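You operate a simulated robot arm through the tools that you are given. There is no shell and no other tool.

You run a simulated robot arm. Do the job below in one go: nothing can be reset, and whatever is moved stays where it is left.

Task
Press the blue keypad onto the steel panel in the foil press.
Fine: panel between the white stops, keypad square on the panel; slide the plate with the stops in, pull the green lever down and let it up, slide the plate out again; the green keypad stays. Where these are worked on the way, their far stop is far enough and under half their travel is too little: steel plate with white stops.

The check looks at the end state, three seconds after you hand in, the way a careful person would. Anything else that was tipped, shoved, dropped, spilled or broken makes it a failure.

Robot
A 6-joint arm with a two-finger parallel gripper, fixed in place. Base frame: the origin is on the floor under the middle of its stand, x ahead of it, y to its left, z up; the work surface is at about z = 0.8. Units: m, degrees, N and s.
It reaches about 1.066 m from its shoulder. Its first joint turns from -166.0 to 166.0 degrees. Payload 3.91 kg.
Tool frame: the origin (TCP) lies between the finger pads and is the grasp point; the fingertips stand 0.03 m ahead of it; z points along the fingers, y is the line along which they close. Largest opening 0.11 m; finger width 0.02, thickness 0.01; the body of the gripper, 0.048 by 0.112 m, starts 0.055 m behind the TCP.
Orientation is told as [roll, pitch, yaw] about the base's x, y, z axes, in that order, counted from this pose: with the fingers straight down and closing along the base's y, the tool's x points along the base's -x, its y along +y and its z along -z.

Tools
- The arm moves only by the tool step_arm. Its argument "deltas" is a list of rows, each a list of 3 entries, a list of its own where there are three numbers: the shift along the tool's x, y, z in units of 20 mm (1.0 is 20 mm), then the turn, a rotation vector about the tool's x, y, z in units of 6 degrees (1.0 is 6 degrees), then the closure in counts, from 0 (fully open) to 255 (shut). In form: [[[tx, ty, tz], [ax, ay, az], jaw], ...]. A call has 1 to 20 rows; each row shifts and turns the commanded pose from where the row before left it, along the tool's axes as they then stand. A call with a number of a shift or a turn outside -1 to 1 is refused whole. Each row takes 0.2 s and may step no farther than 0.05 m and 8.6 degrees from the row before; otherwise, or with a gripper value out of range, the whole call is refused. Where a pose cannot be reached the arm comes as near as it can. A force on the tool above 90 N (or 10 N above the force at the start of the call, whichever is more), or a blocked arm, ends the call early, and 0.2 s more pass. The fingers move at their own pace (about 0.153 m/s each) and stop on an object; they squeeze with about 44 N. The grip force told is the motor's: it shows also when the fingers shut on nothing. Time passes only in rows, and 0.2 s behind the last, so rows that do not move let the fingers close. The reply holds the time, the measured pose of the TCP, the force on the tool along the base axes, the opening and the grip force, in the units named above and with some noise, with the torque about the TCP (base axes, N m) and any sound that the robot's microphone picked up.
- Cameras (640 x 400 px; columns grow to the right, rows downward): "scene" is fixed at [0.4002, -0.5002, 1.5288]; the picture's right is [-0.59, 0.81, 0.00], its down [0.68, 0.50, -0.54] and it looks along [-0.44, -0.32, -0.84] (base axes); focal length 279 px, centre (320, 200). "wrist" rides on the gripper at [0.073, 0.017, -0.103] in the tool frame; the picture's right is [-0.23, 0.97, 0.00], its down [-0.76, -0.18, -0.62] and it looks along [-0.61, -0.14, 0.78] (tool axes); focal length 222 px, centre (320, 200). There is no depth. A picture from a camera that has moved, and an enlarged one, comes with that camera's place and axes in the base frame and with its lens.
- capture(camera): a new picture of that camera. The clock stands still meanwhile.
- zoom(camera, box): a new picture of the part [left, top, right, bottom] of that camera's present view, enlarged. The clock stands still meanwhile.
- sign_off(): hands the job in; it is judged then, once.

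Nothing tells you positions but the pictures and the camera data. Unless the task says otherwise, let go and move clear before handing in.

The tools are called after "Call:" as name(argument=value, ...) on one line, values as JSON. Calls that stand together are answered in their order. step_arm: Moves the arm, as the interface text tells. Its arguments: {"type":"object","properties":{"deltas":{"type":"array"}},"required":["deltas"]} The other tools are called the same way: capture (camera) takes a picture; zoom (camera, box) takes an enlarged picture of a part of a camera's view; sign_off () hands the job in.

At the start:

```text
time: 0.0
ee_pos: [0.1793, -0.5313, 1.2882]
tcp_rot: [0.0, 0.0, 0.1]
force: [-0.1, 0.2, -0.1]
moment: [0.0, 0.0, 0.03]
finger_gap: 0.1099
finger_force: 0.0
```

scene: 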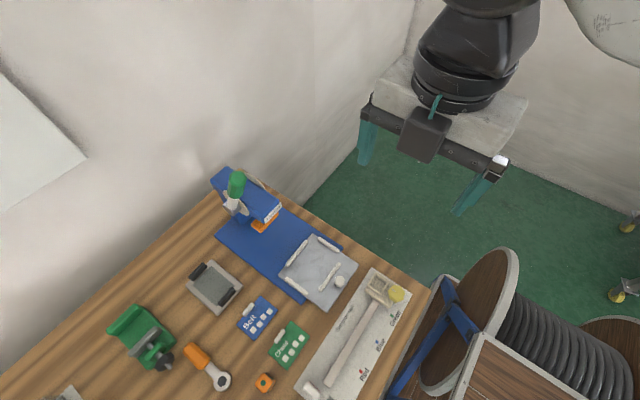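
wrist: 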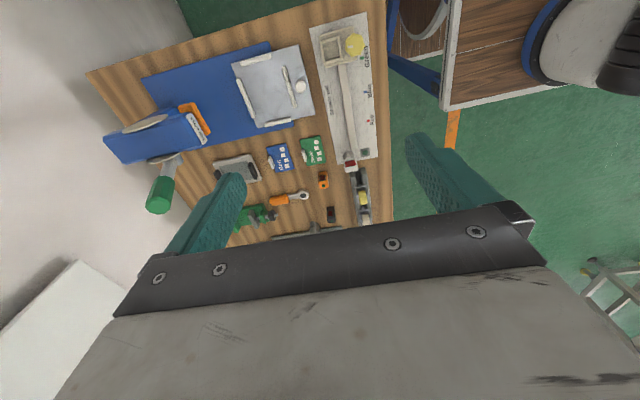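

I see a wooden bench with a blue foil press (green lever), a steel plate with white stops on a blue base, a small steel panel, and a blue and a green keypad. First I take enlarged pictures to locate everything.

Call:
zoom(camera="scene", box=[200, 150, 360, 250])

Call:
zoom(camera="scene", box=[260, 220, 420, 320])

Call:
zoom(camera="scene", box=[170, 240, 330, 340])

Call:
zoom(camera="wrist", box=[80, 30, 400, 230])

```text
4.00 times, centred on (280, 200) of scene
camera zoom: at [0.4002, -0.5002, 1.5288], right [-0.59, 0.81, 0.0], down [0.68, 0.5, -0.54], along [-0.44, -0.32, -0.84], focal length 1117 px, centre (480, 200)
```

zoom: 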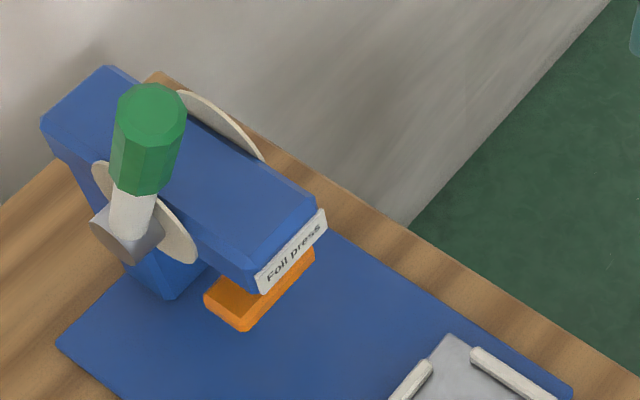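

```text
4.00 times, centred on (340, 270) of scene
camera zoom: at [0.4002, -0.5002, 1.5288], right [-0.59, 0.81, 0.0], down [0.68, 0.5, -0.54], along [-0.44, -0.32, -0.84], focal length 1117 px, centre (240, -80)
```

zoom: 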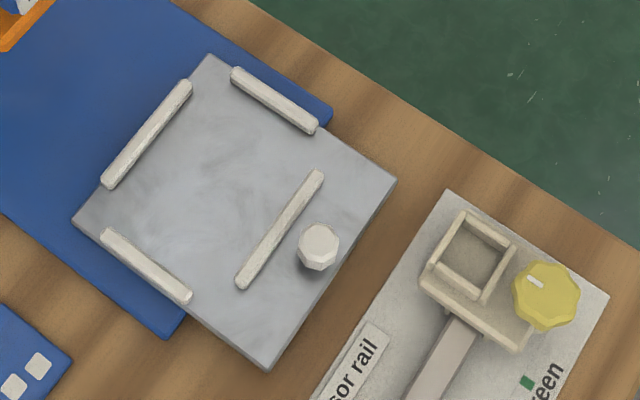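

```text
4.00 times, centred on (250, 290) of scene
camera zoom: at [0.4002, -0.5002, 1.5288], right [-0.59, 0.81, 0.0], down [0.68, 0.5, -0.54], along [-0.44, -0.32, -0.84], focal length 1117 px, centre (600, -160)
```

zoom: 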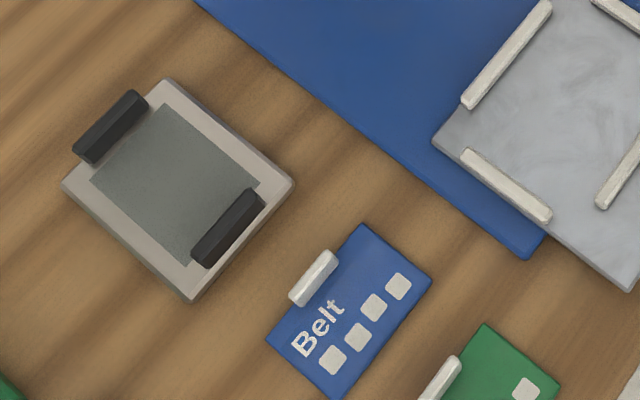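

```text
2.00 times, centred on (240, 130) of wrist
camera zoom: at [0.1077, -0.5149, 1.3921], right [0.23, 0.97, 0.0], down [0.76, -0.18, 0.62], along [0.61, -0.14, -0.78], focal length 444 px, centre (480, 340)
```

zoom: 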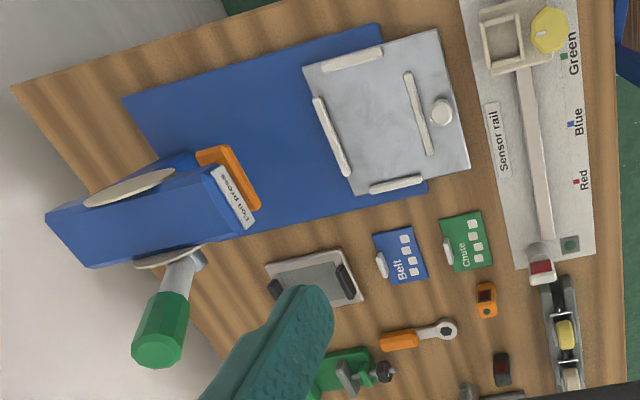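

The panel lies axis-aligned near (0.396, -0.836), the pocket of the plate is near (0.207, -0.662), the blue keypad near (0.385, -0.698), and the lever grip near (0.25, -0.79, 1.126). I turn the tool to yaw -90 in free air so the wrist camera looks at the press and plate.

Call:
step_arm(deltas=[[[0, 0, 0], [0, 0, 1], 0], [[0, 0, 0], [0, 0, 1], 0], [[0, 0, 0], [0, 0, 1], 0], [[0, 0, 0], [0, 0, 1], 0], [[0, 0, 0], [0, 0, 1], 0], [[0, 0, 0], [0, 0, 1], 0], [[0, 0, 0], [0, 0, 1], 0]])

Call:
capture(camera="wrist")

```text
time: 1.6
ee_pos: [0.1785, -0.5334, 1.2883]
tcp_rot: [0.1, 0.0, -42.2]
force: [0.1, 0.4, -0.1]
moment: [0.03, -0.03, -0.01]
finger_gap: 0.1099
finger_force: 0.0
```

```text
taken
camera wrist: at [0.1379, -0.4708, 1.3924], right [0.82, 0.57, 0.0], down [0.45, -0.64, 0.62], along [0.36, -0.51, -0.78], focal length 222 px, centre (320, 200)
```

wrist: 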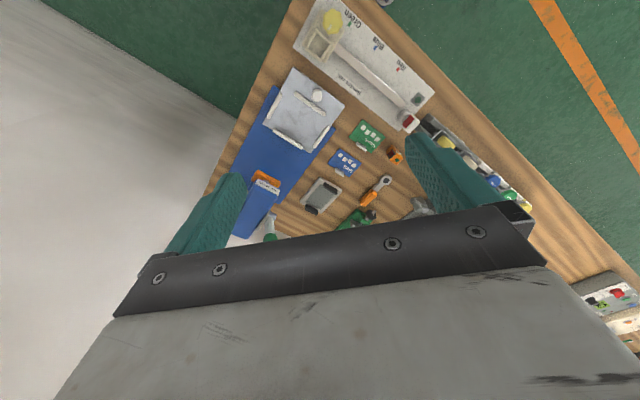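

The turn works and the view is free. I zoom closely from here on the panel, keypad, plate and press head to read their shapes.

Call:
zoom(camera="wrist", box=[296, 140, 376, 190])

Call:
zoom(camera="wrist", box=[296, 170, 360, 210])

Call:
zoom(camera="wrist", box=[220, 140, 316, 200])

Call:
zoom(camera="wrist", box=[250, 60, 362, 130])

Call:
zoom(camera="scene", box=[184, 256, 248, 296])

Call:
zoom(camera="scene", box=[230, 290, 294, 330])

```text
8.00 times, centred on (336, 165) of wrist
camera zoom: at [0.1379, -0.4708, 1.3924], right [0.82, 0.57, 0.0], down [0.45, -0.64, 0.62], along [0.36, -0.51, -0.78], focal length 1777 px, centre (192, 480)
```

zoom: 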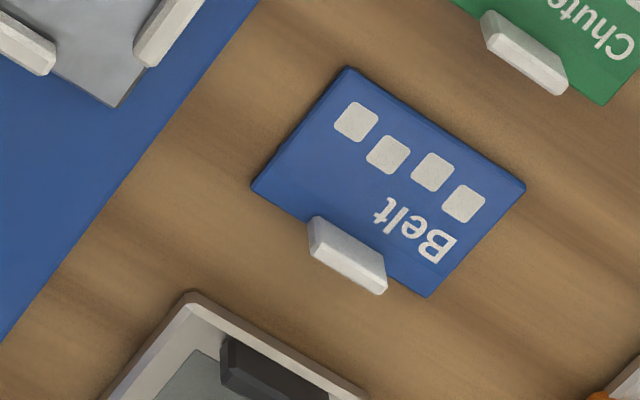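

```text
10.00 times, centred on (328, 190) of wrist
camera zoom: at [0.1379, -0.4708, 1.3924], right [0.82, 0.57, 0.0], down [0.45, -0.64, 0.62], along [0.36, -0.51, -0.78], focal length 2221 px, centre (240, 300)
```

zoom: 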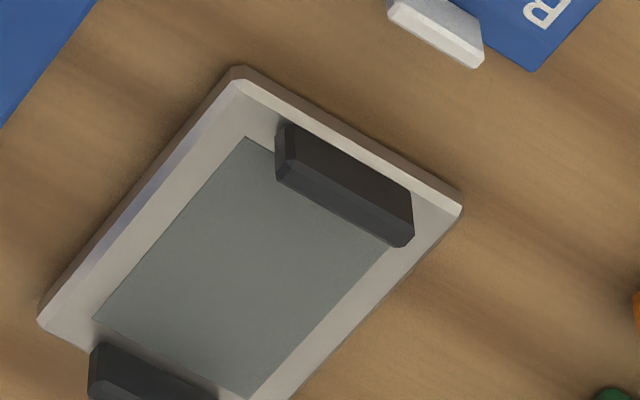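

```text
6.67 times, centred on (268, 170) of wrist
camera zoom: at [0.1379, -0.4708, 1.3924], right [0.82, 0.57, 0.0], down [0.45, -0.64, 0.62], along [0.36, -0.51, -0.78], focal length 1481 px, centre (667, 400)
```

zoom: 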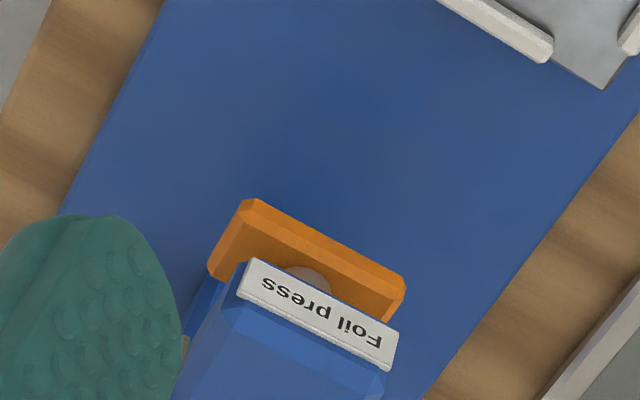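

```text
5.71 times, centred on (306, 95) of wrist
camera zoom: at [0.1379, -0.4708, 1.3924], right [0.82, 0.57, 0.0], down [0.45, -0.64, 0.62], along [0.36, -0.51, -0.78], focal length 1269 px, centre (400, 800)
```

zoom: 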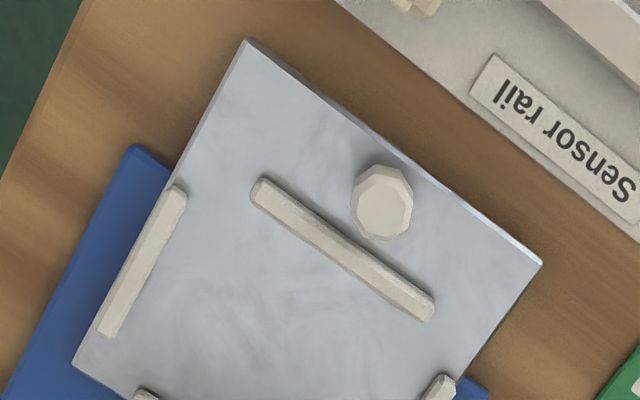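

```text
10.00 times, centred on (216, 276) of scene
camera zoom: at [0.4002, -0.5002, 1.5288], right [-0.59, 0.81, 0.0], down [0.68, 0.5, -0.54], along [-0.44, -0.32, -0.84], focal length 2793 px, centre (1360, -560)
```

zoom: 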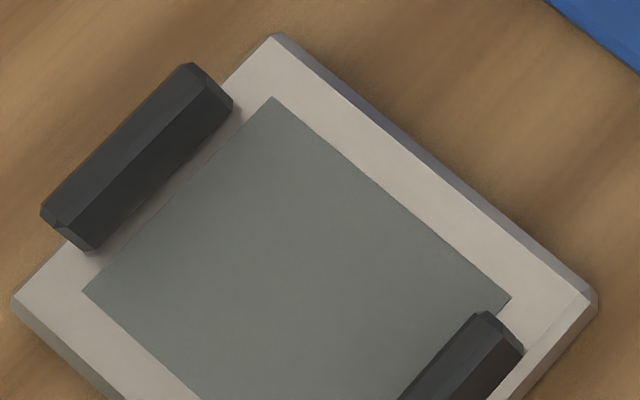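

```text
10.00 times, centred on (262, 310) of scene
camera zoom: at [0.4002, -0.5002, 1.5288], right [-0.59, 0.81, 0.0], down [0.68, 0.5, -0.54], along [-0.44, -0.32, -0.84], focal length 2793 px, centre (900, -900)
```

zoom: 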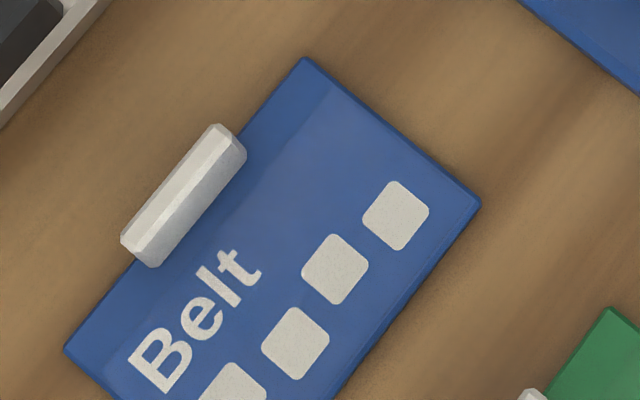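

The panel has two tall dark bar handles on its ends, the keypad has a small white tab on its -y edge, and the platen looks narrow enough to fit between the handles. I turn back to yaw 0 and travel high towards the panel's near handle (about x 0.396, y -0.785).

Call:
step_arm(deltas=[[[0, 0, 0], [0, 0, -1], 0], [[0, 0, 0], [0, 0, -1], 0], [[0, 0, 0], [0, 0, -1], 0], [[0, 0, 0], [0, 0, -1], 0], [[0, 0, 0], [0, 0, -1], 0], [[0, 0, 0], [0, 0, -1], 0], [[0, 0, 0], [0, 0, -1], 0], [[-1, 0, 0], [0, 0, 0], 0], [[-1, 0, 0], [0, 0, 0], 0], [[-1, 0, 0], [0, 0, 0], 0], [[-1, 0, 0], [0, 0, 0], 0], [[-1, 0, 0], [0, 0, 0], 0], [[-1, 0, 0], [0, 0, 0], 0], [[-1, 0, 0], [0, 0, 0], 0], [[-1, 0, 0], [0, 0, 0], 0], [[-1, 0, 0], [0, 0, 0], 0], [[-1, 0, 0], [0, 0, 0], 0], [[-1, 0, 0], [0, 0, 0], 0]])

```text
time: 5.4
ee_pos: [0.3977, -0.5321, 1.2897]
tcp_rot: [-0.1, 0.0, 0.0]
force: [-0.3, 0.3, -0.2]
moment: [0.0, -0.01, -0.02]
finger_gap: 0.1099
finger_force: 0.1
```

The arm is over (0.398, -0.532) with nothing near it. I go on to above the panel's near handle at about z = 1.03.

Call:
step_arm(deltas=[[[0, -0.97, 1], [0, 0, 0], 0], [[0, -0.97, 1], [0, 0, 0], 0], [[0, -0.97, 1], [0, 0, 0], 0], [[0, -0.97, 1], [0, 0, 0], 0], [[0, -0.97, 1], [0, 0, 0], 0], [[0, -0.97, 1], [0, 0, 0], 0], [[0, -0.97, 1], [0, 0, 0], 0], [[0, -0.97, 1], [0, 0, 0], 0], [[0, -0.97, 1], [0, 0, 0], 0], [[0, -0.97, 1], [0, 0, 0], 0], [[0, -0.97, 1], [0, 0, 0], 0], [[0, -0.97, 1], [0, 0, 0], 0], [[0, -0.97, 1], [0, 0, 0], 0]])

Call:
capture(camera="wrist")

Call:
capture(camera="scene")

```text
time: 8.2
ee_pos: [0.3986, -0.7855, 1.0295]
tcp_rot: [-0.2, 0.0, 0.0]
force: [-0.7, -0.6, 0.3]
moment: [-0.05, -0.01, 0.01]
finger_gap: 0.11
finger_force: 0.1
```

```text
taken
camera wrist: at [0.3276, -0.7678, 1.1324], right [0.23, 0.97, 0.0], down [0.76, -0.18, 0.62], along [0.61, -0.14, -0.78], focal length 222 px, centre (320, 200)
```

wrist: 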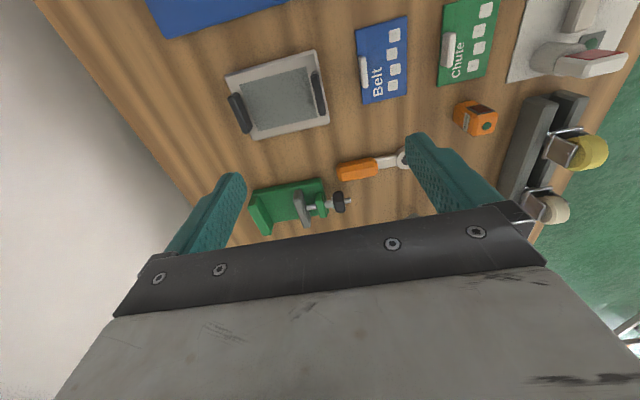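

```text
taken
```

scene: 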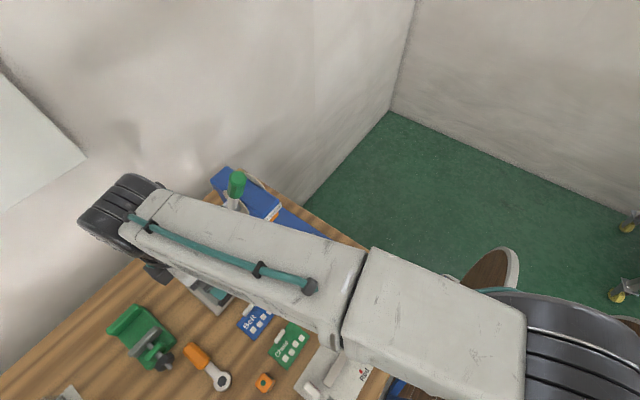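

The panel, keypads and tools are clearly visible below. I zoom on the panel to measure the handle.

Call:
zoom(camera="wrist", box=[200, 44, 360, 144])

Call:
zoom(camera="wrist", box=[340, 10, 436, 70])

Call:
zoom(camera="wrist", box=[340, 50, 436, 110])

```text
4.00 times, centred on (280, 94) of wrist
camera zoom: at [0.3276, -0.7678, 1.1324], right [0.23, 0.97, 0.0], down [0.76, -0.18, 0.62], along [0.61, -0.14, -0.78], focal length 888 px, centre (480, 624)
```

zoom: 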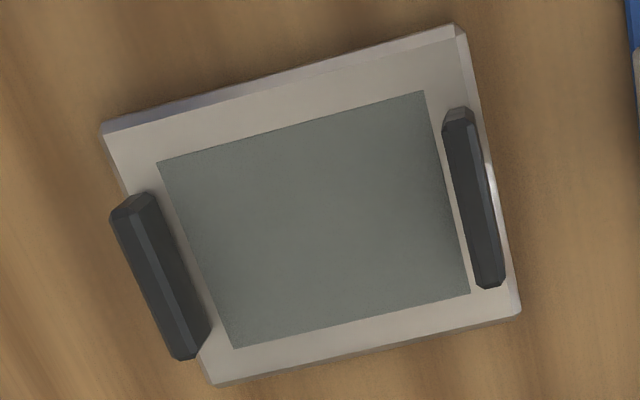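

```text
6.67 times, centred on (388, 40) of wrist
camera zoom: at [0.3276, -0.7678, 1.1324], right [0.23, 0.97, 0.0], down [0.76, -0.18, 0.62], along [0.61, -0.14, -0.78], focal length 1481 px, centre (-133, 1267)
```

zoom: 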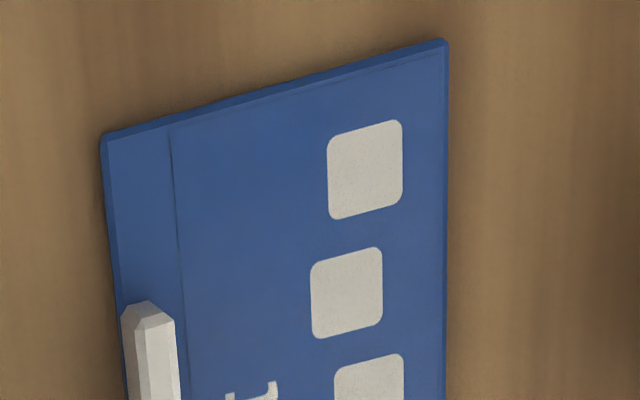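

```text
6.67 times, centred on (388, 80) of wrist
camera zoom: at [0.3276, -0.7678, 1.1324], right [0.23, 0.97, 0.0], down [0.76, -0.18, 0.62], along [0.61, -0.14, -0.78], focal length 1481 px, centre (-133, 1000)
```

zoom: 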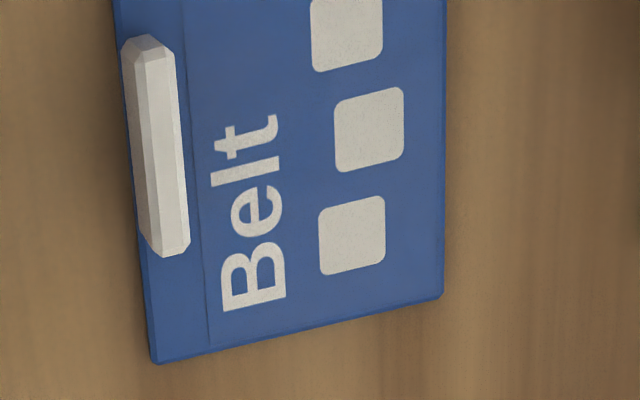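

Handle 2 (near end) is centred about (0.397, -0.786), top near z 0.835, panel top near 0.814. I lower to z ≈ 0.90 and look again before descending onto the handle.

Call:
step_arm(deltas=[[[0, 0, 1], [0, 0, 0], 0], [[0, 0, 1], [0, 0, 0], 0], [[0, 0, 1], [0, 0, 0], 0], [[0, 0, 1], [0, 0, 0], 0], [[0, 0, 1], [0, 0, 0], 0], [[0, 0, 1], [0, 0, 0], 0], [[0, 0, 0.4], [0, 0, 0], 0]])

Call:
capture(camera="wrist")

Call:
zoom(camera="wrist", box=[240, 110, 400, 210])

```text
time: 9.8
ee_pos: [0.3979, -0.7846, 0.8994]
tcp_rot: [0.0, 0.1, 0.0]
force: [0.0, 0.3, 0.2]
moment: [0.02, -0.02, 0.01]
finger_gap: 0.1099
finger_force: 0.0
```

```text
taken
camera wrist: at [0.3278, -0.7677, 1.0037], right [0.23, 0.97, 0.0], down [0.76, -0.18, 0.62], along [0.61, -0.14, -0.78], focal length 222 px, centre (320, 200)
```

wrist: 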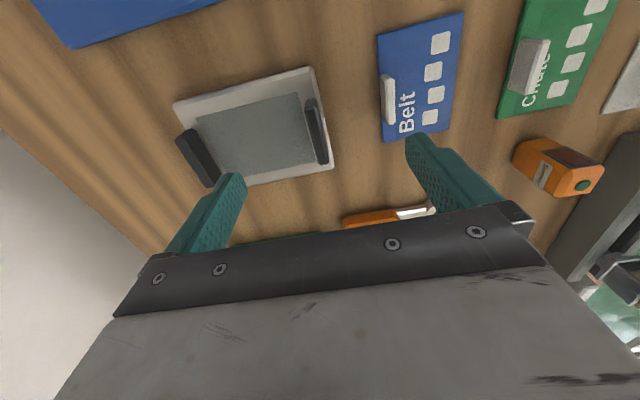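

```text
4.00 times, centred on (320, 160) of wrist
camera zoom: at [0.3278, -0.7677, 1.0037], right [0.23, 0.97, 0.0], down [0.76, -0.18, 0.62], along [0.61, -0.14, -0.78], focal length 888 px, centre (320, 360)
```

zoom: 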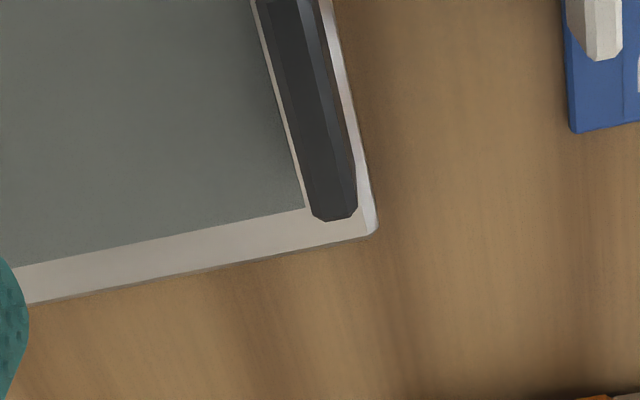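

The gripper is centred over handle 2 within 1–3 mm. I descend to put the fingertips just above the panel's top around the handle.

Call:
step_arm(deltas=[[[0.15, -0.05, 1], [0, 0, 0], 0], [[0, 0, 1], [0, 0, 0], 0], [[0, 0, 0.3], [0, 0, 0], 0], [[0, 0, 0], [0, 0, 0], 0]])

Call:
zoom(camera="wrist", box=[160, 60, 480, 260])

```text
time: 10.8
ee_pos: [0.3954, -0.7862, 0.8566]
tcp_rot: [-0.1, -0.1, 0.1]
force: [-0.4, -0.2, 13.6]
moment: [0.81, 0.04, 0.01]
finger_gap: 0.1102
finger_force: 0.1
```

```text
2.00 times, centred on (320, 160) of wrist
camera zoom: at [0.3249, -0.7686, 0.9597], right [0.23, 0.97, 0.0], down [0.76, -0.18, 0.62], along [0.61, -0.14, -0.78], focal length 444 px, centre (320, 280)
```

zoom: 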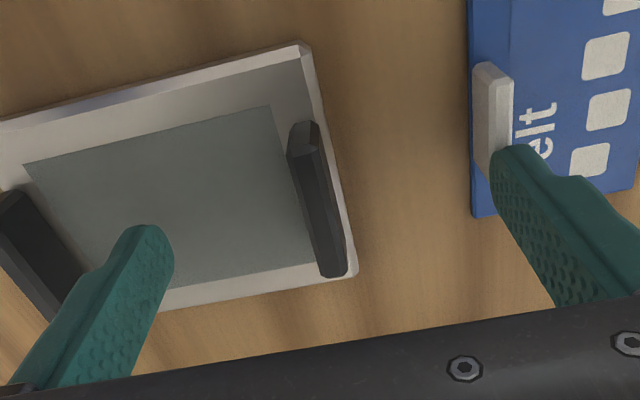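

The outer (+y) finger has touched down on the keypad's tab (13.6 N at +6 cm in y). I lift straight up, narrow the jaws to about 4 cm, and check the keypad.

Call:
step_arm(deltas=[[[0, 0, -1], [0, 0, 0], 0], [[0, 0, -1], [0, 0, 0], 0], [[0, 0, 0], [0, 0, 0], 162], [[0, 0, 0], [0, 0, 0], 162], [[0, 0, 0], [0, 0, 0], 162]])

Call:
capture(camera="wrist")

```text
time: 12.0
ee_pos: [0.396, -0.7837, 0.8956]
tcp_rot: [0.0, 0.1, 0.0]
force: [0.1, 0.7, -0.3]
moment: [-0.01, -0.02, 0.01]
finger_gap: 0.0404
finger_force: 0.1
```

```text
taken
camera wrist: at [0.3249, -0.7676, 0.9988], right [0.23, 0.97, 0.0], down [0.76, -0.18, 0.62], along [0.61, -0.14, -0.78], focal length 222 px, centre (320, 200)
```

wrist: 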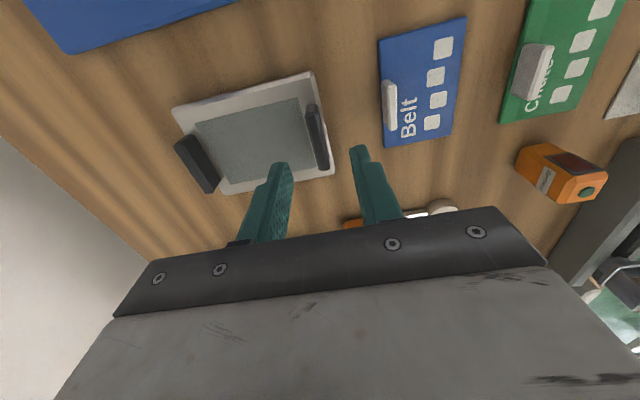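

The keypad is unmoved. With narrowed jaws I descend around the handle.

Call:
step_arm(deltas=[[[0, -0.03, 1], [0, 0, 0], 162], [[0, 0, 1], [0, 0, 0], 162], [[0, 0, 0.2], [0, 0, 0], 162], [[0, 0, 0], [0, 0, 0], 162]])

Call:
capture(camera="wrist")

Call:
zoom(camera="wrist", box=[240, 110, 400, 210])

```text
time: 13.0
ee_pos: [0.3951, -0.7874, 0.8514]
tcp_rot: [-0.1, 0.0, 0.0]
force: [-0.2, -0.7, -0.8]
moment: [0.01, 0.02, 0.0]
finger_gap: 0.0401
finger_force: 0.1
```

```text
taken
camera wrist: at [0.3248, -0.7691, 0.9541], right [0.23, 0.97, 0.0], down [0.76, -0.18, 0.62], along [0.61, -0.14, -0.78], focal length 222 px, centre (320, 200)
```

wrist: 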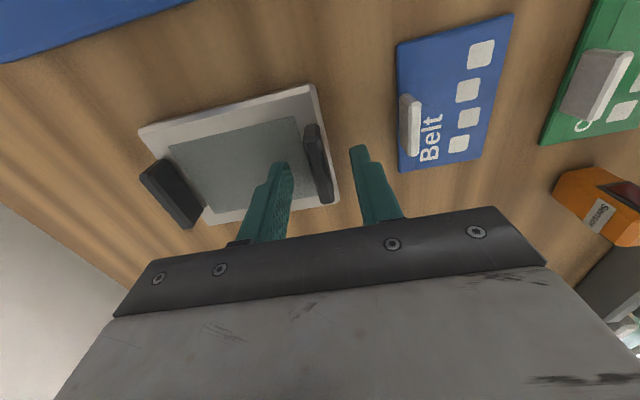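

```text
4.00 times, centred on (320, 160) of wrist
camera zoom: at [0.3248, -0.7691, 0.9541], right [0.23, 0.97, 0.0], down [0.76, -0.18, 0.62], along [0.61, -0.14, -0.78], focal length 888 px, centre (320, 360)
```

zoom: 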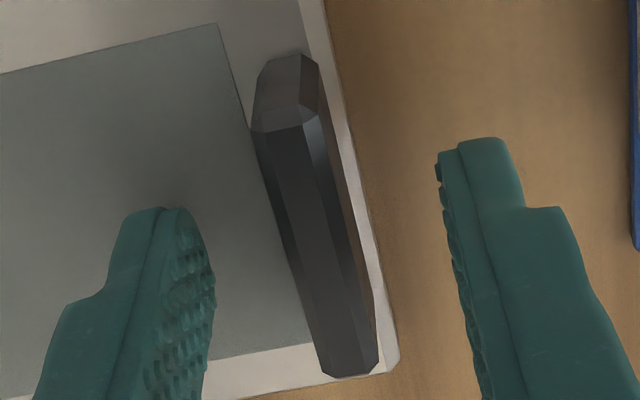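

The fingers straddle the handle cleanly with no contact. I go 2 mm deeper and close on the handle.

Call:
step_arm(deltas=[[[0, 0, 0.1], [0, 0, 0], 162], [[0, 0, 0], [0, 0, 0], 200], [[0, 0, 0], [0, 0, 0], 255], [[0, 0, 0], [0, 0, 0], 255], [[0, 0, 0], [0, 0, 0], 255]])

Call:
zoom(camera="wrist", box=[240, 110, 400, 210])

```text
time: 14.2
ee_pos: [0.3968, -0.7871, 0.849]
tcp_rot: [-0.1, 0.0, -0.1]
force: [-0.1, 0.5, 0.5]
moment: [0.02, -0.01, -0.02]
finger_gap: 0.0095
finger_force: 43.7
```

```text
4.00 times, centred on (320, 160) of wrist
camera zoom: at [0.3251, -0.7689, 0.9522], right [0.23, 0.97, 0.0], down [0.76, -0.18, 0.62], along [0.61, -0.14, -0.78], focal length 888 px, centre (320, 360)
```

zoom: 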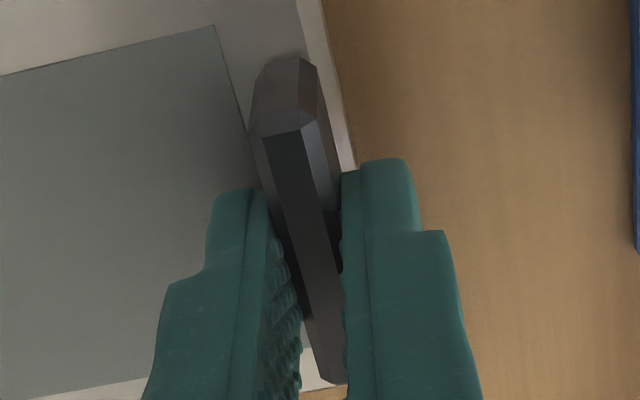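

The handle (9.5 mm thick) is gripped with 44 N. I lift gently and check how the panel hangs.

Call:
step_arm(deltas=[[[0, 0, -0.25], [0, 0, 0], 255], [[0, 0, -0.5], [0, 0, 0], 255], [[0, 0, -0.75], [0, 0, 0], 255], [[0, 0, -1], [0, 0, 0], 255], [[0, 0, 0], [0, 0, 0], 255]])

Call:
capture(camera="wrist")

Call:
capture(camera="scene")

```text
time: 15.4
ee_pos: [0.3958, -0.786, 0.8993]
tcp_rot: [0.0, 0.0, 0.1]
force: [0.4, -0.1, -2.2]
moment: [0.1, -0.02, 0.02]
finger_gap: 0.0095
finger_force: 43.9
```

```text
taken
camera wrist: at [0.3247, -0.7689, 1.0023], right [0.23, 0.97, 0.0], down [0.76, -0.18, 0.62], along [0.61, -0.14, -0.78], focal length 222 px, centre (320, 200)
```

wrist: 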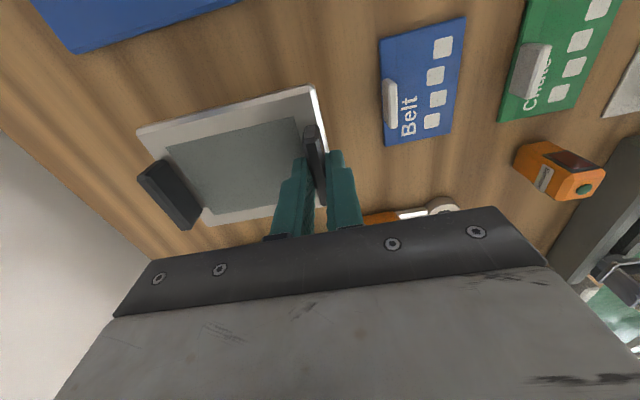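

```text
taken
```

scene: 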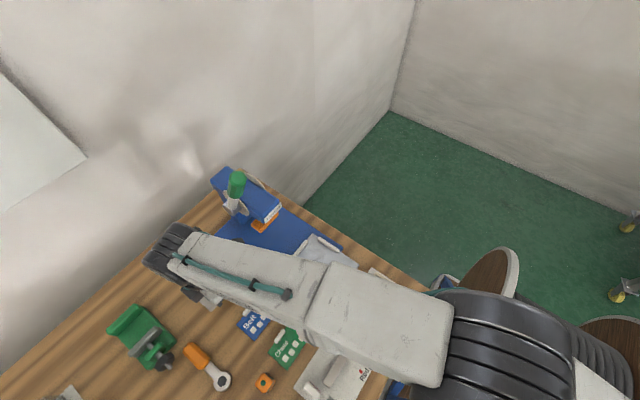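

The panel hangs level and weighs about 2.2 N. I raise it, move it in +y clear of everything, and turn it 90° about the vertical (tool yaw to -90) at (0.396, -0.665).

Call:
step_arm(deltas=[[[0, 0, -1], [0, 0, 0], 255], [[0, 0, -1], [0, 0, 0], 255], [[0, 0, -1], [0, 0, 0], 255], [[0, 1, -1], [0, 0, 0], 255], [[0, 1, 0], [0, 0, 0], 255], [[0, 1, 0], [0, 0, 0], 255], [[0, 1, 0], [0, 0, 0], 255], [[0, 1, 0], [0, 0, 0], 255], [[0, 1, 0], [0, 0, 0], 255], [[0, 0, 0], [0, 0, 1], 255], [[0, 0, 0], [0, 0, 1], 255], [[0, 0, 0], [0, 0, 1], 255], [[0, 0, 0], [0, 0, 1], 255], [[0, 0, 0], [0, 0, 1], 255], [[0, 0, 0], [0, 0, 1], 255], [[0, 0, 0], [0, 0, 1], 255]])

Call:
capture(camera="scene")

Call:
capture(camera="wrist")

```text
time: 18.8
ee_pos: [0.3957, -0.6677, 0.979]
tcp_rot: [0.0, -0.1, -42.1]
force: [-0.3, -0.2, -2.8]
moment: [0.09, -0.1, 0.02]
finger_gap: 0.0093
finger_force: 44.4
```

```text
taken
```

scene: 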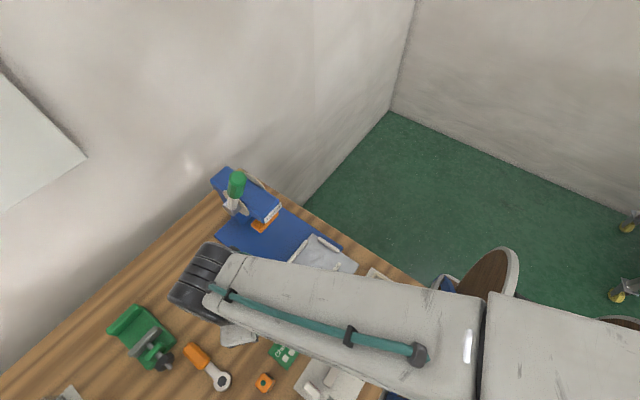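

```text
taken
camera wrist: at [0.3549, -0.6048, 1.0825], right [0.82, 0.57, 0.0], down [0.45, -0.64, 0.62], along [0.36, -0.51, -0.78], focal length 222 px, centre (320, 200)
```

wrist: 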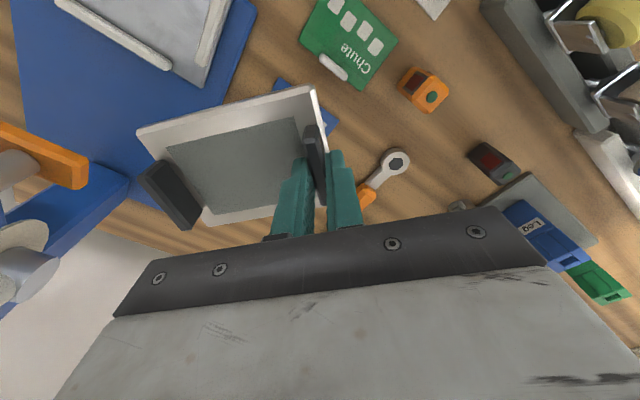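

Everything is clear; the panel is held square in the jaws. I finish the turn to yaw -90.

Call:
step_arm(deltas=[[[0, 0, 0], [0, 0, 1], 255], [[0, 0, 0], [0, 0, 1], 255], [[0, 0, 0], [0, 0, 1], 255], [[0, 0, 0], [0, 0, 1], 255], [[0, 0, 0], [0, 0, 1], 255], [[0, 0, 0], [0, 0, 1], 255], [[0, 0, 0], [0, 0, 1], 255], [[0, 0, 0], [0, 0, 0.98], 255], [[0, 0, 0], [0, 0, 0], 255]])

Call:
capture(camera="scene")

Call:
capture(camera="wrist")

```text
time: 20.8
ee_pos: [0.3944, -0.6662, 0.9789]
tcp_rot: [0.0, 0.0, -90.0]
force: [0.5, 0.1, -2.0]
moment: [-0.03, -0.08, -0.02]
finger_gap: 0.0093
finger_force: 43.8
```

```text
taken
```

scene: 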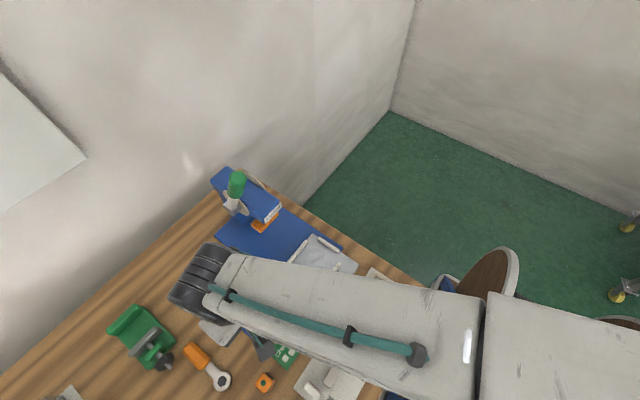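

```text
taken
camera wrist: at [0.4143, -0.5937, 1.0822], right [0.97, -0.23, 0.0], down [-0.18, -0.76, 0.62], along [-0.14, -0.61, -0.78], focal length 222 px, centre (320, 200)
```

wrist: 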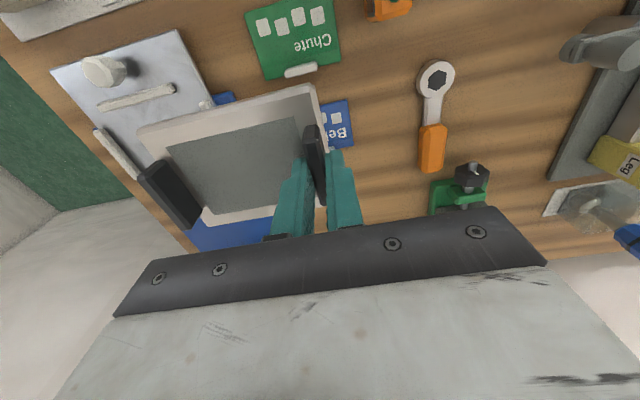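

The panel is now oriented along x. I move in -x to above the pocket (TCP about 0.257, -0.665), staying high.

Call:
step_arm(deltas=[[[0, -0.98, 0], [0, 0, 0], 255], [[0, -0.98, 0], [0, 0, 0], 255], [[0, -0.98, 0], [0, 0, 0], 255], [[0, -0.98, 0], [0, 0, 0], 255], [[0, -0.98, 0], [0, 0, 0], 255], [[0, -0.98, 0], [0, 0, 0], 255], [[0, -0.98, 0], [0, 0, 0], 255], [[0, 0, 0], [0, 0, 0], 255]])

Call:
capture(camera="scene")

Call:
capture(camera="wrist")

```text
time: 22.6
ee_pos: [0.2583, -0.6673, 0.9791]
tcp_rot: [0.0, 0.0, -89.9]
force: [0.1, 0.3, -2.9]
moment: [0.01, -0.15, -0.01]
finger_gap: 0.0094
finger_force: 43.8
```

```text
taken
```

scene: 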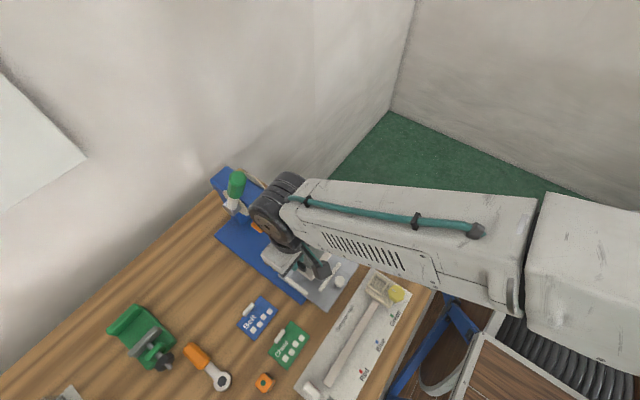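

```text
taken
camera wrist: at [0.2773, -0.594, 1.0824], right [0.97, -0.23, 0.0], down [-0.18, -0.76, 0.62], along [-0.14, -0.61, -0.78], focal length 222 px, centre (320, 200)
```

wrist: 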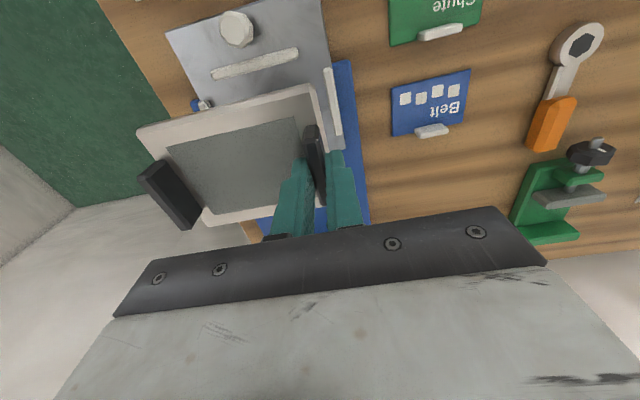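

The panel hangs above the pocket. I zoom to measure the visible stops against the panel.

Call:
zoom(camera="wrist", box=[150, 10, 374, 150])

Call:
zoom(camera="scene", box=[250, 230, 378, 310])

```text
2.86 times, centred on (262, 80) of wrist
camera zoom: at [0.2773, -0.594, 1.0824], right [0.97, -0.23, 0.0], down [-0.18, -0.76, 0.62], along [-0.14, -0.61, -0.78], focal length 635 px, centre (486, 543)
```

zoom: 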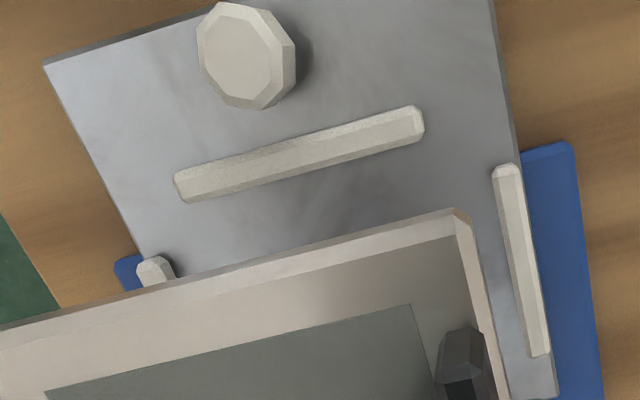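

```text
5.00 times, centred on (314, 270) of scene
camera zoom: at [0.4002, -0.5002, 1.5288], right [-0.59, 0.81, 0.0], down [0.68, 0.5, -0.54], along [-0.44, -0.32, -0.84], focal length 1397 px, centre (350, -150)
```

zoom: 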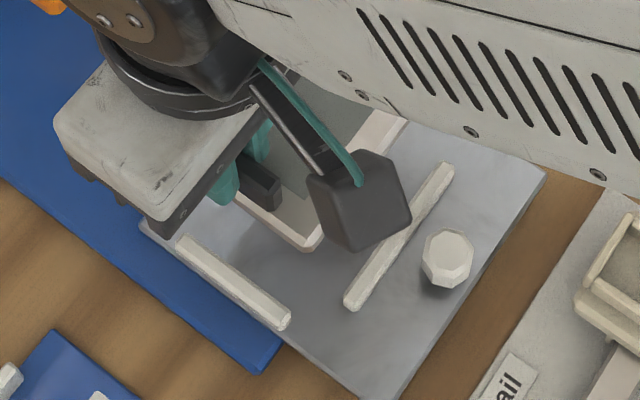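

The pocket measures x 0.143–0.271 and y -0.715 – -0.614, centre about (0.207, -0.665); the panel is about 2.5 mm too far in -y. I correct and lower to just above the stops.

Call:
step_arm(deltas=[[[0.12, 0.03, 0], [0, 0, 0], 255], [[0, 0, 1], [0, 0, 0], 255], [[0, 0, 1], [0, 0, 0], 255], [[0, 0, 1], [0, 0, 0], 255], [[0, 0, 1], [0, 0, 0], 255], [[0, 0, 0.75], [0, 0, 0], 255], [[0, 0, 0], [0, 0, 0], 255]])

Call:
capture(camera="wrist")

Call:
zoom(camera="wrist", box=[120, 10, 376, 170])

Call:
zoom(camera="scene", box=[240, 170, 400, 270])

```text
time: 24.2
ee_pos: [0.2595, -0.6636, 0.8835]
tcp_rot: [0.0, 0.0, -90.0]
force: [0.3, 0.1, -2.7]
moment: [0.0, -0.13, 0.01]
finger_gap: 0.0095
finger_force: 43.8
```

```text
taken
camera wrist: at [0.2782, -0.5914, 0.9869], right [0.97, -0.23, 0.0], down [-0.18, -0.76, 0.62], along [-0.14, -0.61, -0.78], focal length 222 px, centre (320, 200)
```

wrist: 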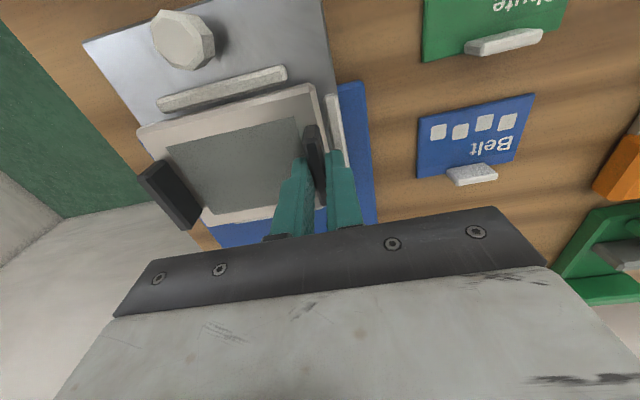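

```text
2.50 times, centred on (248, 90) of wrist
camera zoom: at [0.2782, -0.5914, 0.9869], right [0.97, -0.23, 0.0], down [-0.18, -0.76, 0.62], along [-0.14, -0.61, -0.78], focal length 555 px, centre (500, 475)
```

zoom: 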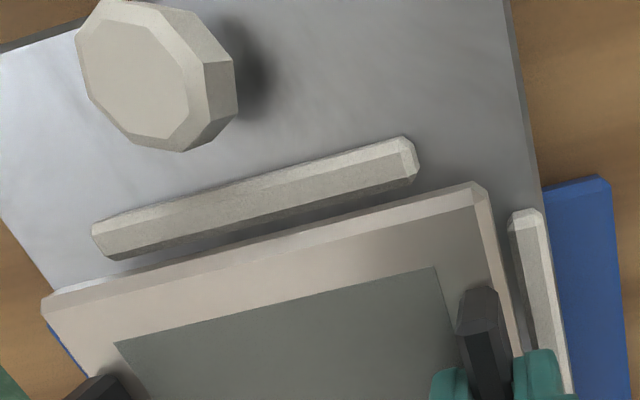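

```text
4.00 times, centred on (320, 220) of scene
camera zoom: at [0.4002, -0.5002, 1.5288], right [-0.59, 0.81, 0.0], down [0.68, 0.5, -0.54], along [-0.44, -0.32, -0.84], focal length 1117 px, centre (320, 120)
```

zoom: 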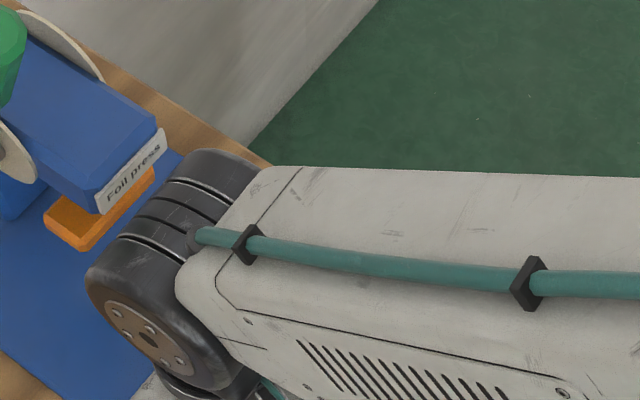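

The panel edges are parallel to the stops with about 4–6 mm clearance all round. I shift 1 mm in -y and lower gently to contact.

Call:
step_arm(deltas=[[[-0.05, 0, 0.25], [0, 0, 0], 255], [[0, 0, 0.25], [0, 0, 0], 255], [[0, 0, 0.1], [0, 0, 0], 255], [[0, 0, 0], [0, 0, 0], 255]])

```text
time: 25.2
ee_pos: [0.2599, -0.6657, 0.8719]
tcp_rot: [0.1, 0.0, -89.9]
force: [0.7, -0.7, -2.0]
moment: [0.0, -0.12, -0.01]
finger_gap: 0.0093
finger_force: 44.0
```

Call:
step_arm(deltas=[[[0, 0, 0.1], [0, 0, 0], 255], [[0, 0, 0], [0, 0, 0], 255]])

Call:
zoom(camera="wrist", box=[120, 10, 376, 170])

```text
time: 25.8
ee_pos: [0.2588, -0.6657, 0.8696]
tcp_rot: [-0.1, 0.0, -89.9]
force: [0.2, 0.3, 0.9]
moment: [0.05, 0.02, 0.02]
finger_gap: 0.0094
finger_force: 43.9
```

```text
2.50 times, centred on (248, 90) of wrist
camera zoom: at [0.2777, -0.5924, 0.9733], right [0.97, -0.23, 0.0], down [-0.18, -0.76, 0.62], along [-0.14, -0.61, -0.78], focal length 555 px, centre (500, 475)
```

zoom: 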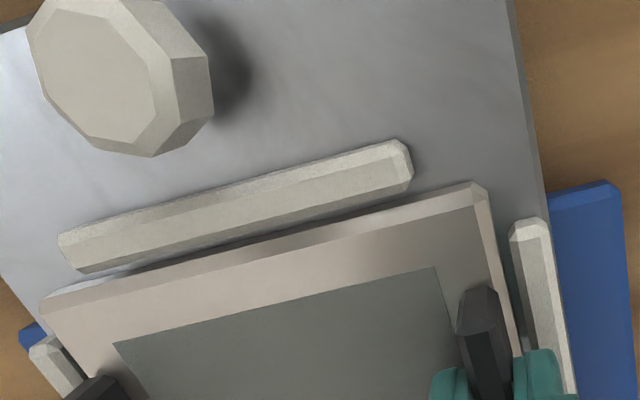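

The panel has settled on the plate (force changed sign) with clearance to all visible stops. I open the jaws slightly and rise clear.

Call:
step_arm(deltas=[[[0, 0, 0], [0, 0, 0], 215], [[0, 0, 0], [0, 0, 0], 190], [[0, 0, 0], [0, 0, 0], 190], [[0, 0, -0.25], [0, 0, 0], 190], [[0, 0, -0.75], [0, 0, 0], 190], [[0, 0, -1], [0, 0, 0], 190], [[0, 0, -1], [0, 0, 0], 190], [[0, 0, -1], [0, 0, 0], 190]])

Call:
capture(camera="wrist")

Call:
zoom(camera="wrist", box=[150, 40, 390, 190])

```text
time: 27.6
ee_pos: [0.2582, -0.6654, 0.9502]
tcp_rot: [0.0, 0.0, -89.8]
force: [-0.2, -0.2, -1.1]
moment: [0.03, 0.0, -0.01]
finger_gap: 0.0282
finger_force: 0.0
```

```text
taken
camera wrist: at [0.2771, -0.5926, 1.0535], right [0.97, -0.23, 0.0], down [-0.18, -0.76, 0.62], along [-0.14, -0.61, -0.78], focal length 222 px, centre (320, 200)
```

wrist: 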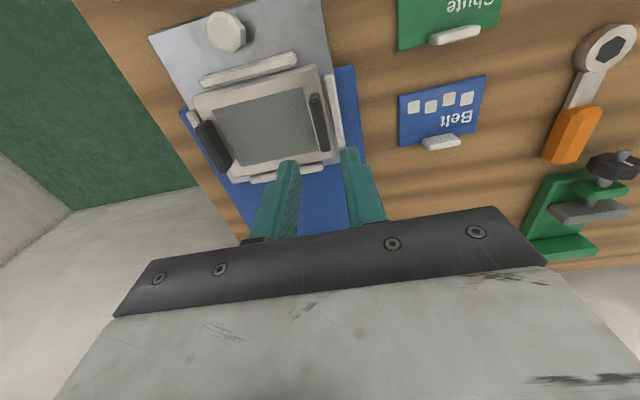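

```text
2.67 times, centred on (270, 115) of wrist
camera zoom: at [0.2771, -0.5926, 1.0535], right [0.97, -0.23, 0.0], down [-0.18, -0.76, 0.62], along [-0.14, -0.61, -0.78], focal length 592 px, centre (453, 427)
```

zoom: 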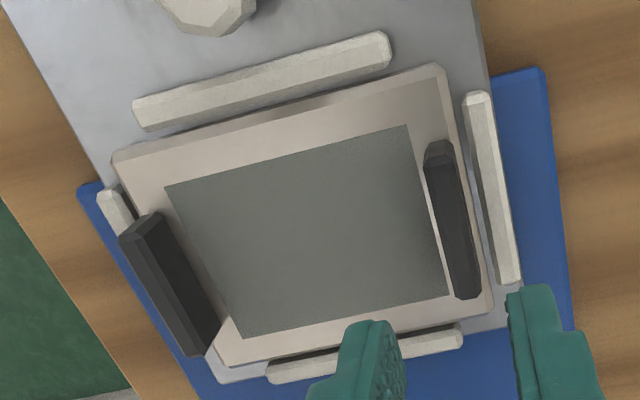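

The panel sits flat between all four stops; its field centre is about (0.206, -0.665). Next I go for the keypad: rise, move +x, and turn back to yaw 0.

Call:
step_arm(deltas=[[[0, 0, -1], [0, 0, 0], 190], [[0, 0, -1], [0, 0, 0], 190], [[0, 1, -1], [0, 0, 0], 190], [[0, 1, 0], [0, 0, 0], 190], [[0, 1, 0], [0, 0, 0], 190], [[0, 1, 0], [0, 0, 0], 190], [[0, 1, 0], [0, 0, 0], 190], [[0, 1, 0], [0, 0, 0], 190], [[0, 0.4, 0], [0, 0, 0], 190]])

Call:
step_arm(deltas=[[[0, 0, 0], [0, 0, -1], 190], [[0, 0, 0], [0, 0, -1], 190], [[0, 0, 0], [0, 0, -1], 190], [[0, 0, 0], [0, 0, -1], 190], [[0, 0, 0], [0, 0, -1], 190], [[0, 0, 0], [0, 0, -1], 190], [[0, 0, 0], [0, 0, -1], 190], [[0, 0, 0], [0, 0, -1], 190], [[0, 0, 0], [0, 0, -1], 190], [[0, 0, 0], [0, 0, -1], 190], [[0, 0, 0], [0, 0, -1], 190], [[0, 0, 0], [0, 0, -1], 190], [[0, 0, 0], [0, 0, -1], 190], [[0, 0, 0], [0, 0, -1], 190], [[0, 0, 0], [0, 0, -0.97], 190]])

Call:
capture(camera="wrist")

```text
time: 29.6
ee_pos: [0.3876, -0.6635, 1.0103]
tcp_rot: [0.1, 0.0, -89.9]
force: [0.6, -0.6, 0.7]
moment: [0.03, 0.01, 0.01]
finger_gap: 0.0282
finger_force: 0.0
```

```text
time: 32.8
ee_pos: [0.3875, -0.6648, 1.0095]
tcp_rot: [-0.1, 0.0, 0.0]
force: [0.0, -0.4, 0.6]
moment: [-0.01, 0.03, 0.02]
finger_gap: 0.028
finger_force: 0.0
```

```text
taken
camera wrist: at [0.3164, -0.6477, 1.113], right [0.23, 0.97, 0.0], down [0.76, -0.18, 0.62], along [0.61, -0.14, -0.78], focal length 222 px, centre (320, 200)
```

wrist: 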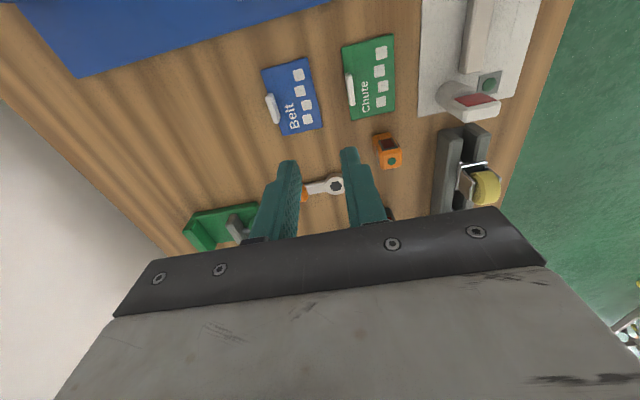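

I am at yaw 0 above the keypad region. I move over the keypad's tab (y about -0.726) and lower to z ≈ 0.92 for measuring.

Call:
step_arm(deltas=[[[0, -1, 1], [0, 0, 0], 190], [[0, -1, 1], [0, 0, 0], 190], [[0, -1, 1], [0, 0, 0], 190], [[0, 0, 1], [0, 0, 0], 190], [[0, 0, 0.5], [0, 0, 0], 190], [[0, 0, 0], [0, 0, 0], 190]])

Call:
capture(camera="wrist")

Call:
zoom(camera="wrist", box=[260, 60, 420, 160])

```text
time: 34.2
ee_pos: [0.3862, -0.7255, 0.9194]
tcp_rot: [0.0, -0.1, -0.2]
force: [-0.6, -0.4, 0.2]
moment: [-0.01, -0.02, 0.01]
finger_gap: 0.0281
finger_force: 0.0
```

```text
taken
camera wrist: at [0.3156, -0.7081, 1.0227], right [0.23, 0.97, 0.0], down [0.76, -0.18, 0.62], along [0.61, -0.14, -0.78], focal length 222 px, centre (320, 200)
```

wrist: 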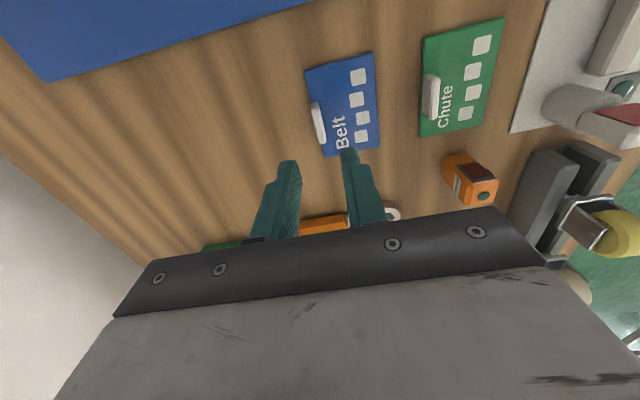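

```text
4.00 times, centred on (340, 110) of wrist
camera zoom: at [0.3156, -0.7081, 1.0227], right [0.23, 0.97, 0.0], down [0.76, -0.18, 0.62], along [0.61, -0.14, -0.78], focal length 888 px, centre (240, 560)
```

zoom: 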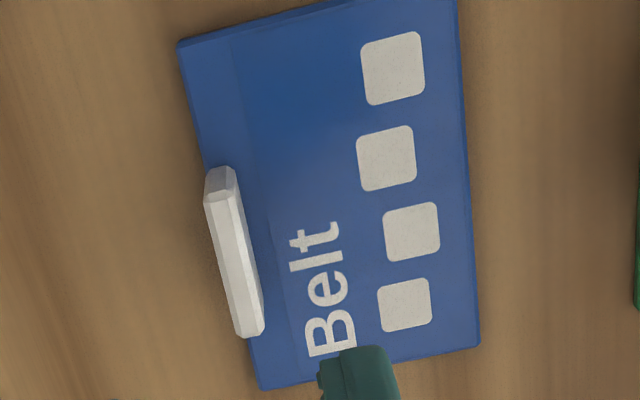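

The keypad measures x 0.3455–0.430, y -0.729 – -0.670 (centre 0.3875, -0.6998); the tab is centred at (0.3865, -0.726), and I am right above it. I descend around the tab.

Call:
step_arm(deltas=[[[0, -0.02, 1], [0, 0, 0], 190], [[0, 0, 1], [0, 0, 0], 190], [[0, 0, 1], [0, 0, 0], 190], [[0, 0, 0.6], [0, 0, 0], 190], [[0, 0, 0.3], [0, 0, 0], 190], [[0, 0, 0], [0, 0, 0], 190]])

Call:
zoom(camera="wrist", box=[240, 110, 400, 210])

```text
time: 35.6
ee_pos: [0.3869, -0.7249, 0.8417]
tcp_rot: [0.0, 0.0, 0.0]
force: [0.7, 0.5, -0.5]
moment: [-0.01, -0.03, -0.03]
finger_gap: 0.0281
finger_force: 0.0
```

```text
4.00 times, centred on (320, 160) of wrist
camera zoom: at [0.3164, -0.7082, 0.9454], right [0.23, 0.97, 0.0], down [0.76, -0.18, 0.62], along [0.61, -0.14, -0.78], focal length 888 px, centre (320, 360)
```

zoom: 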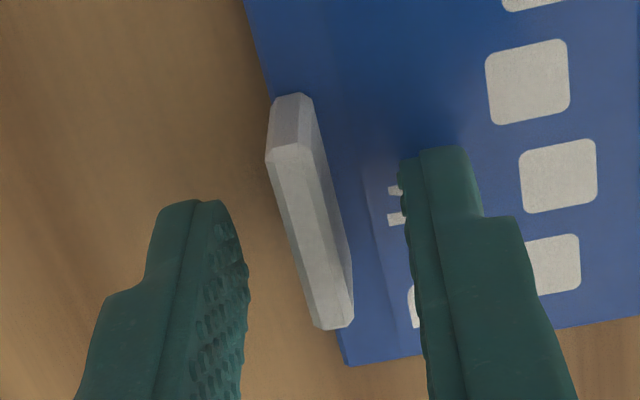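

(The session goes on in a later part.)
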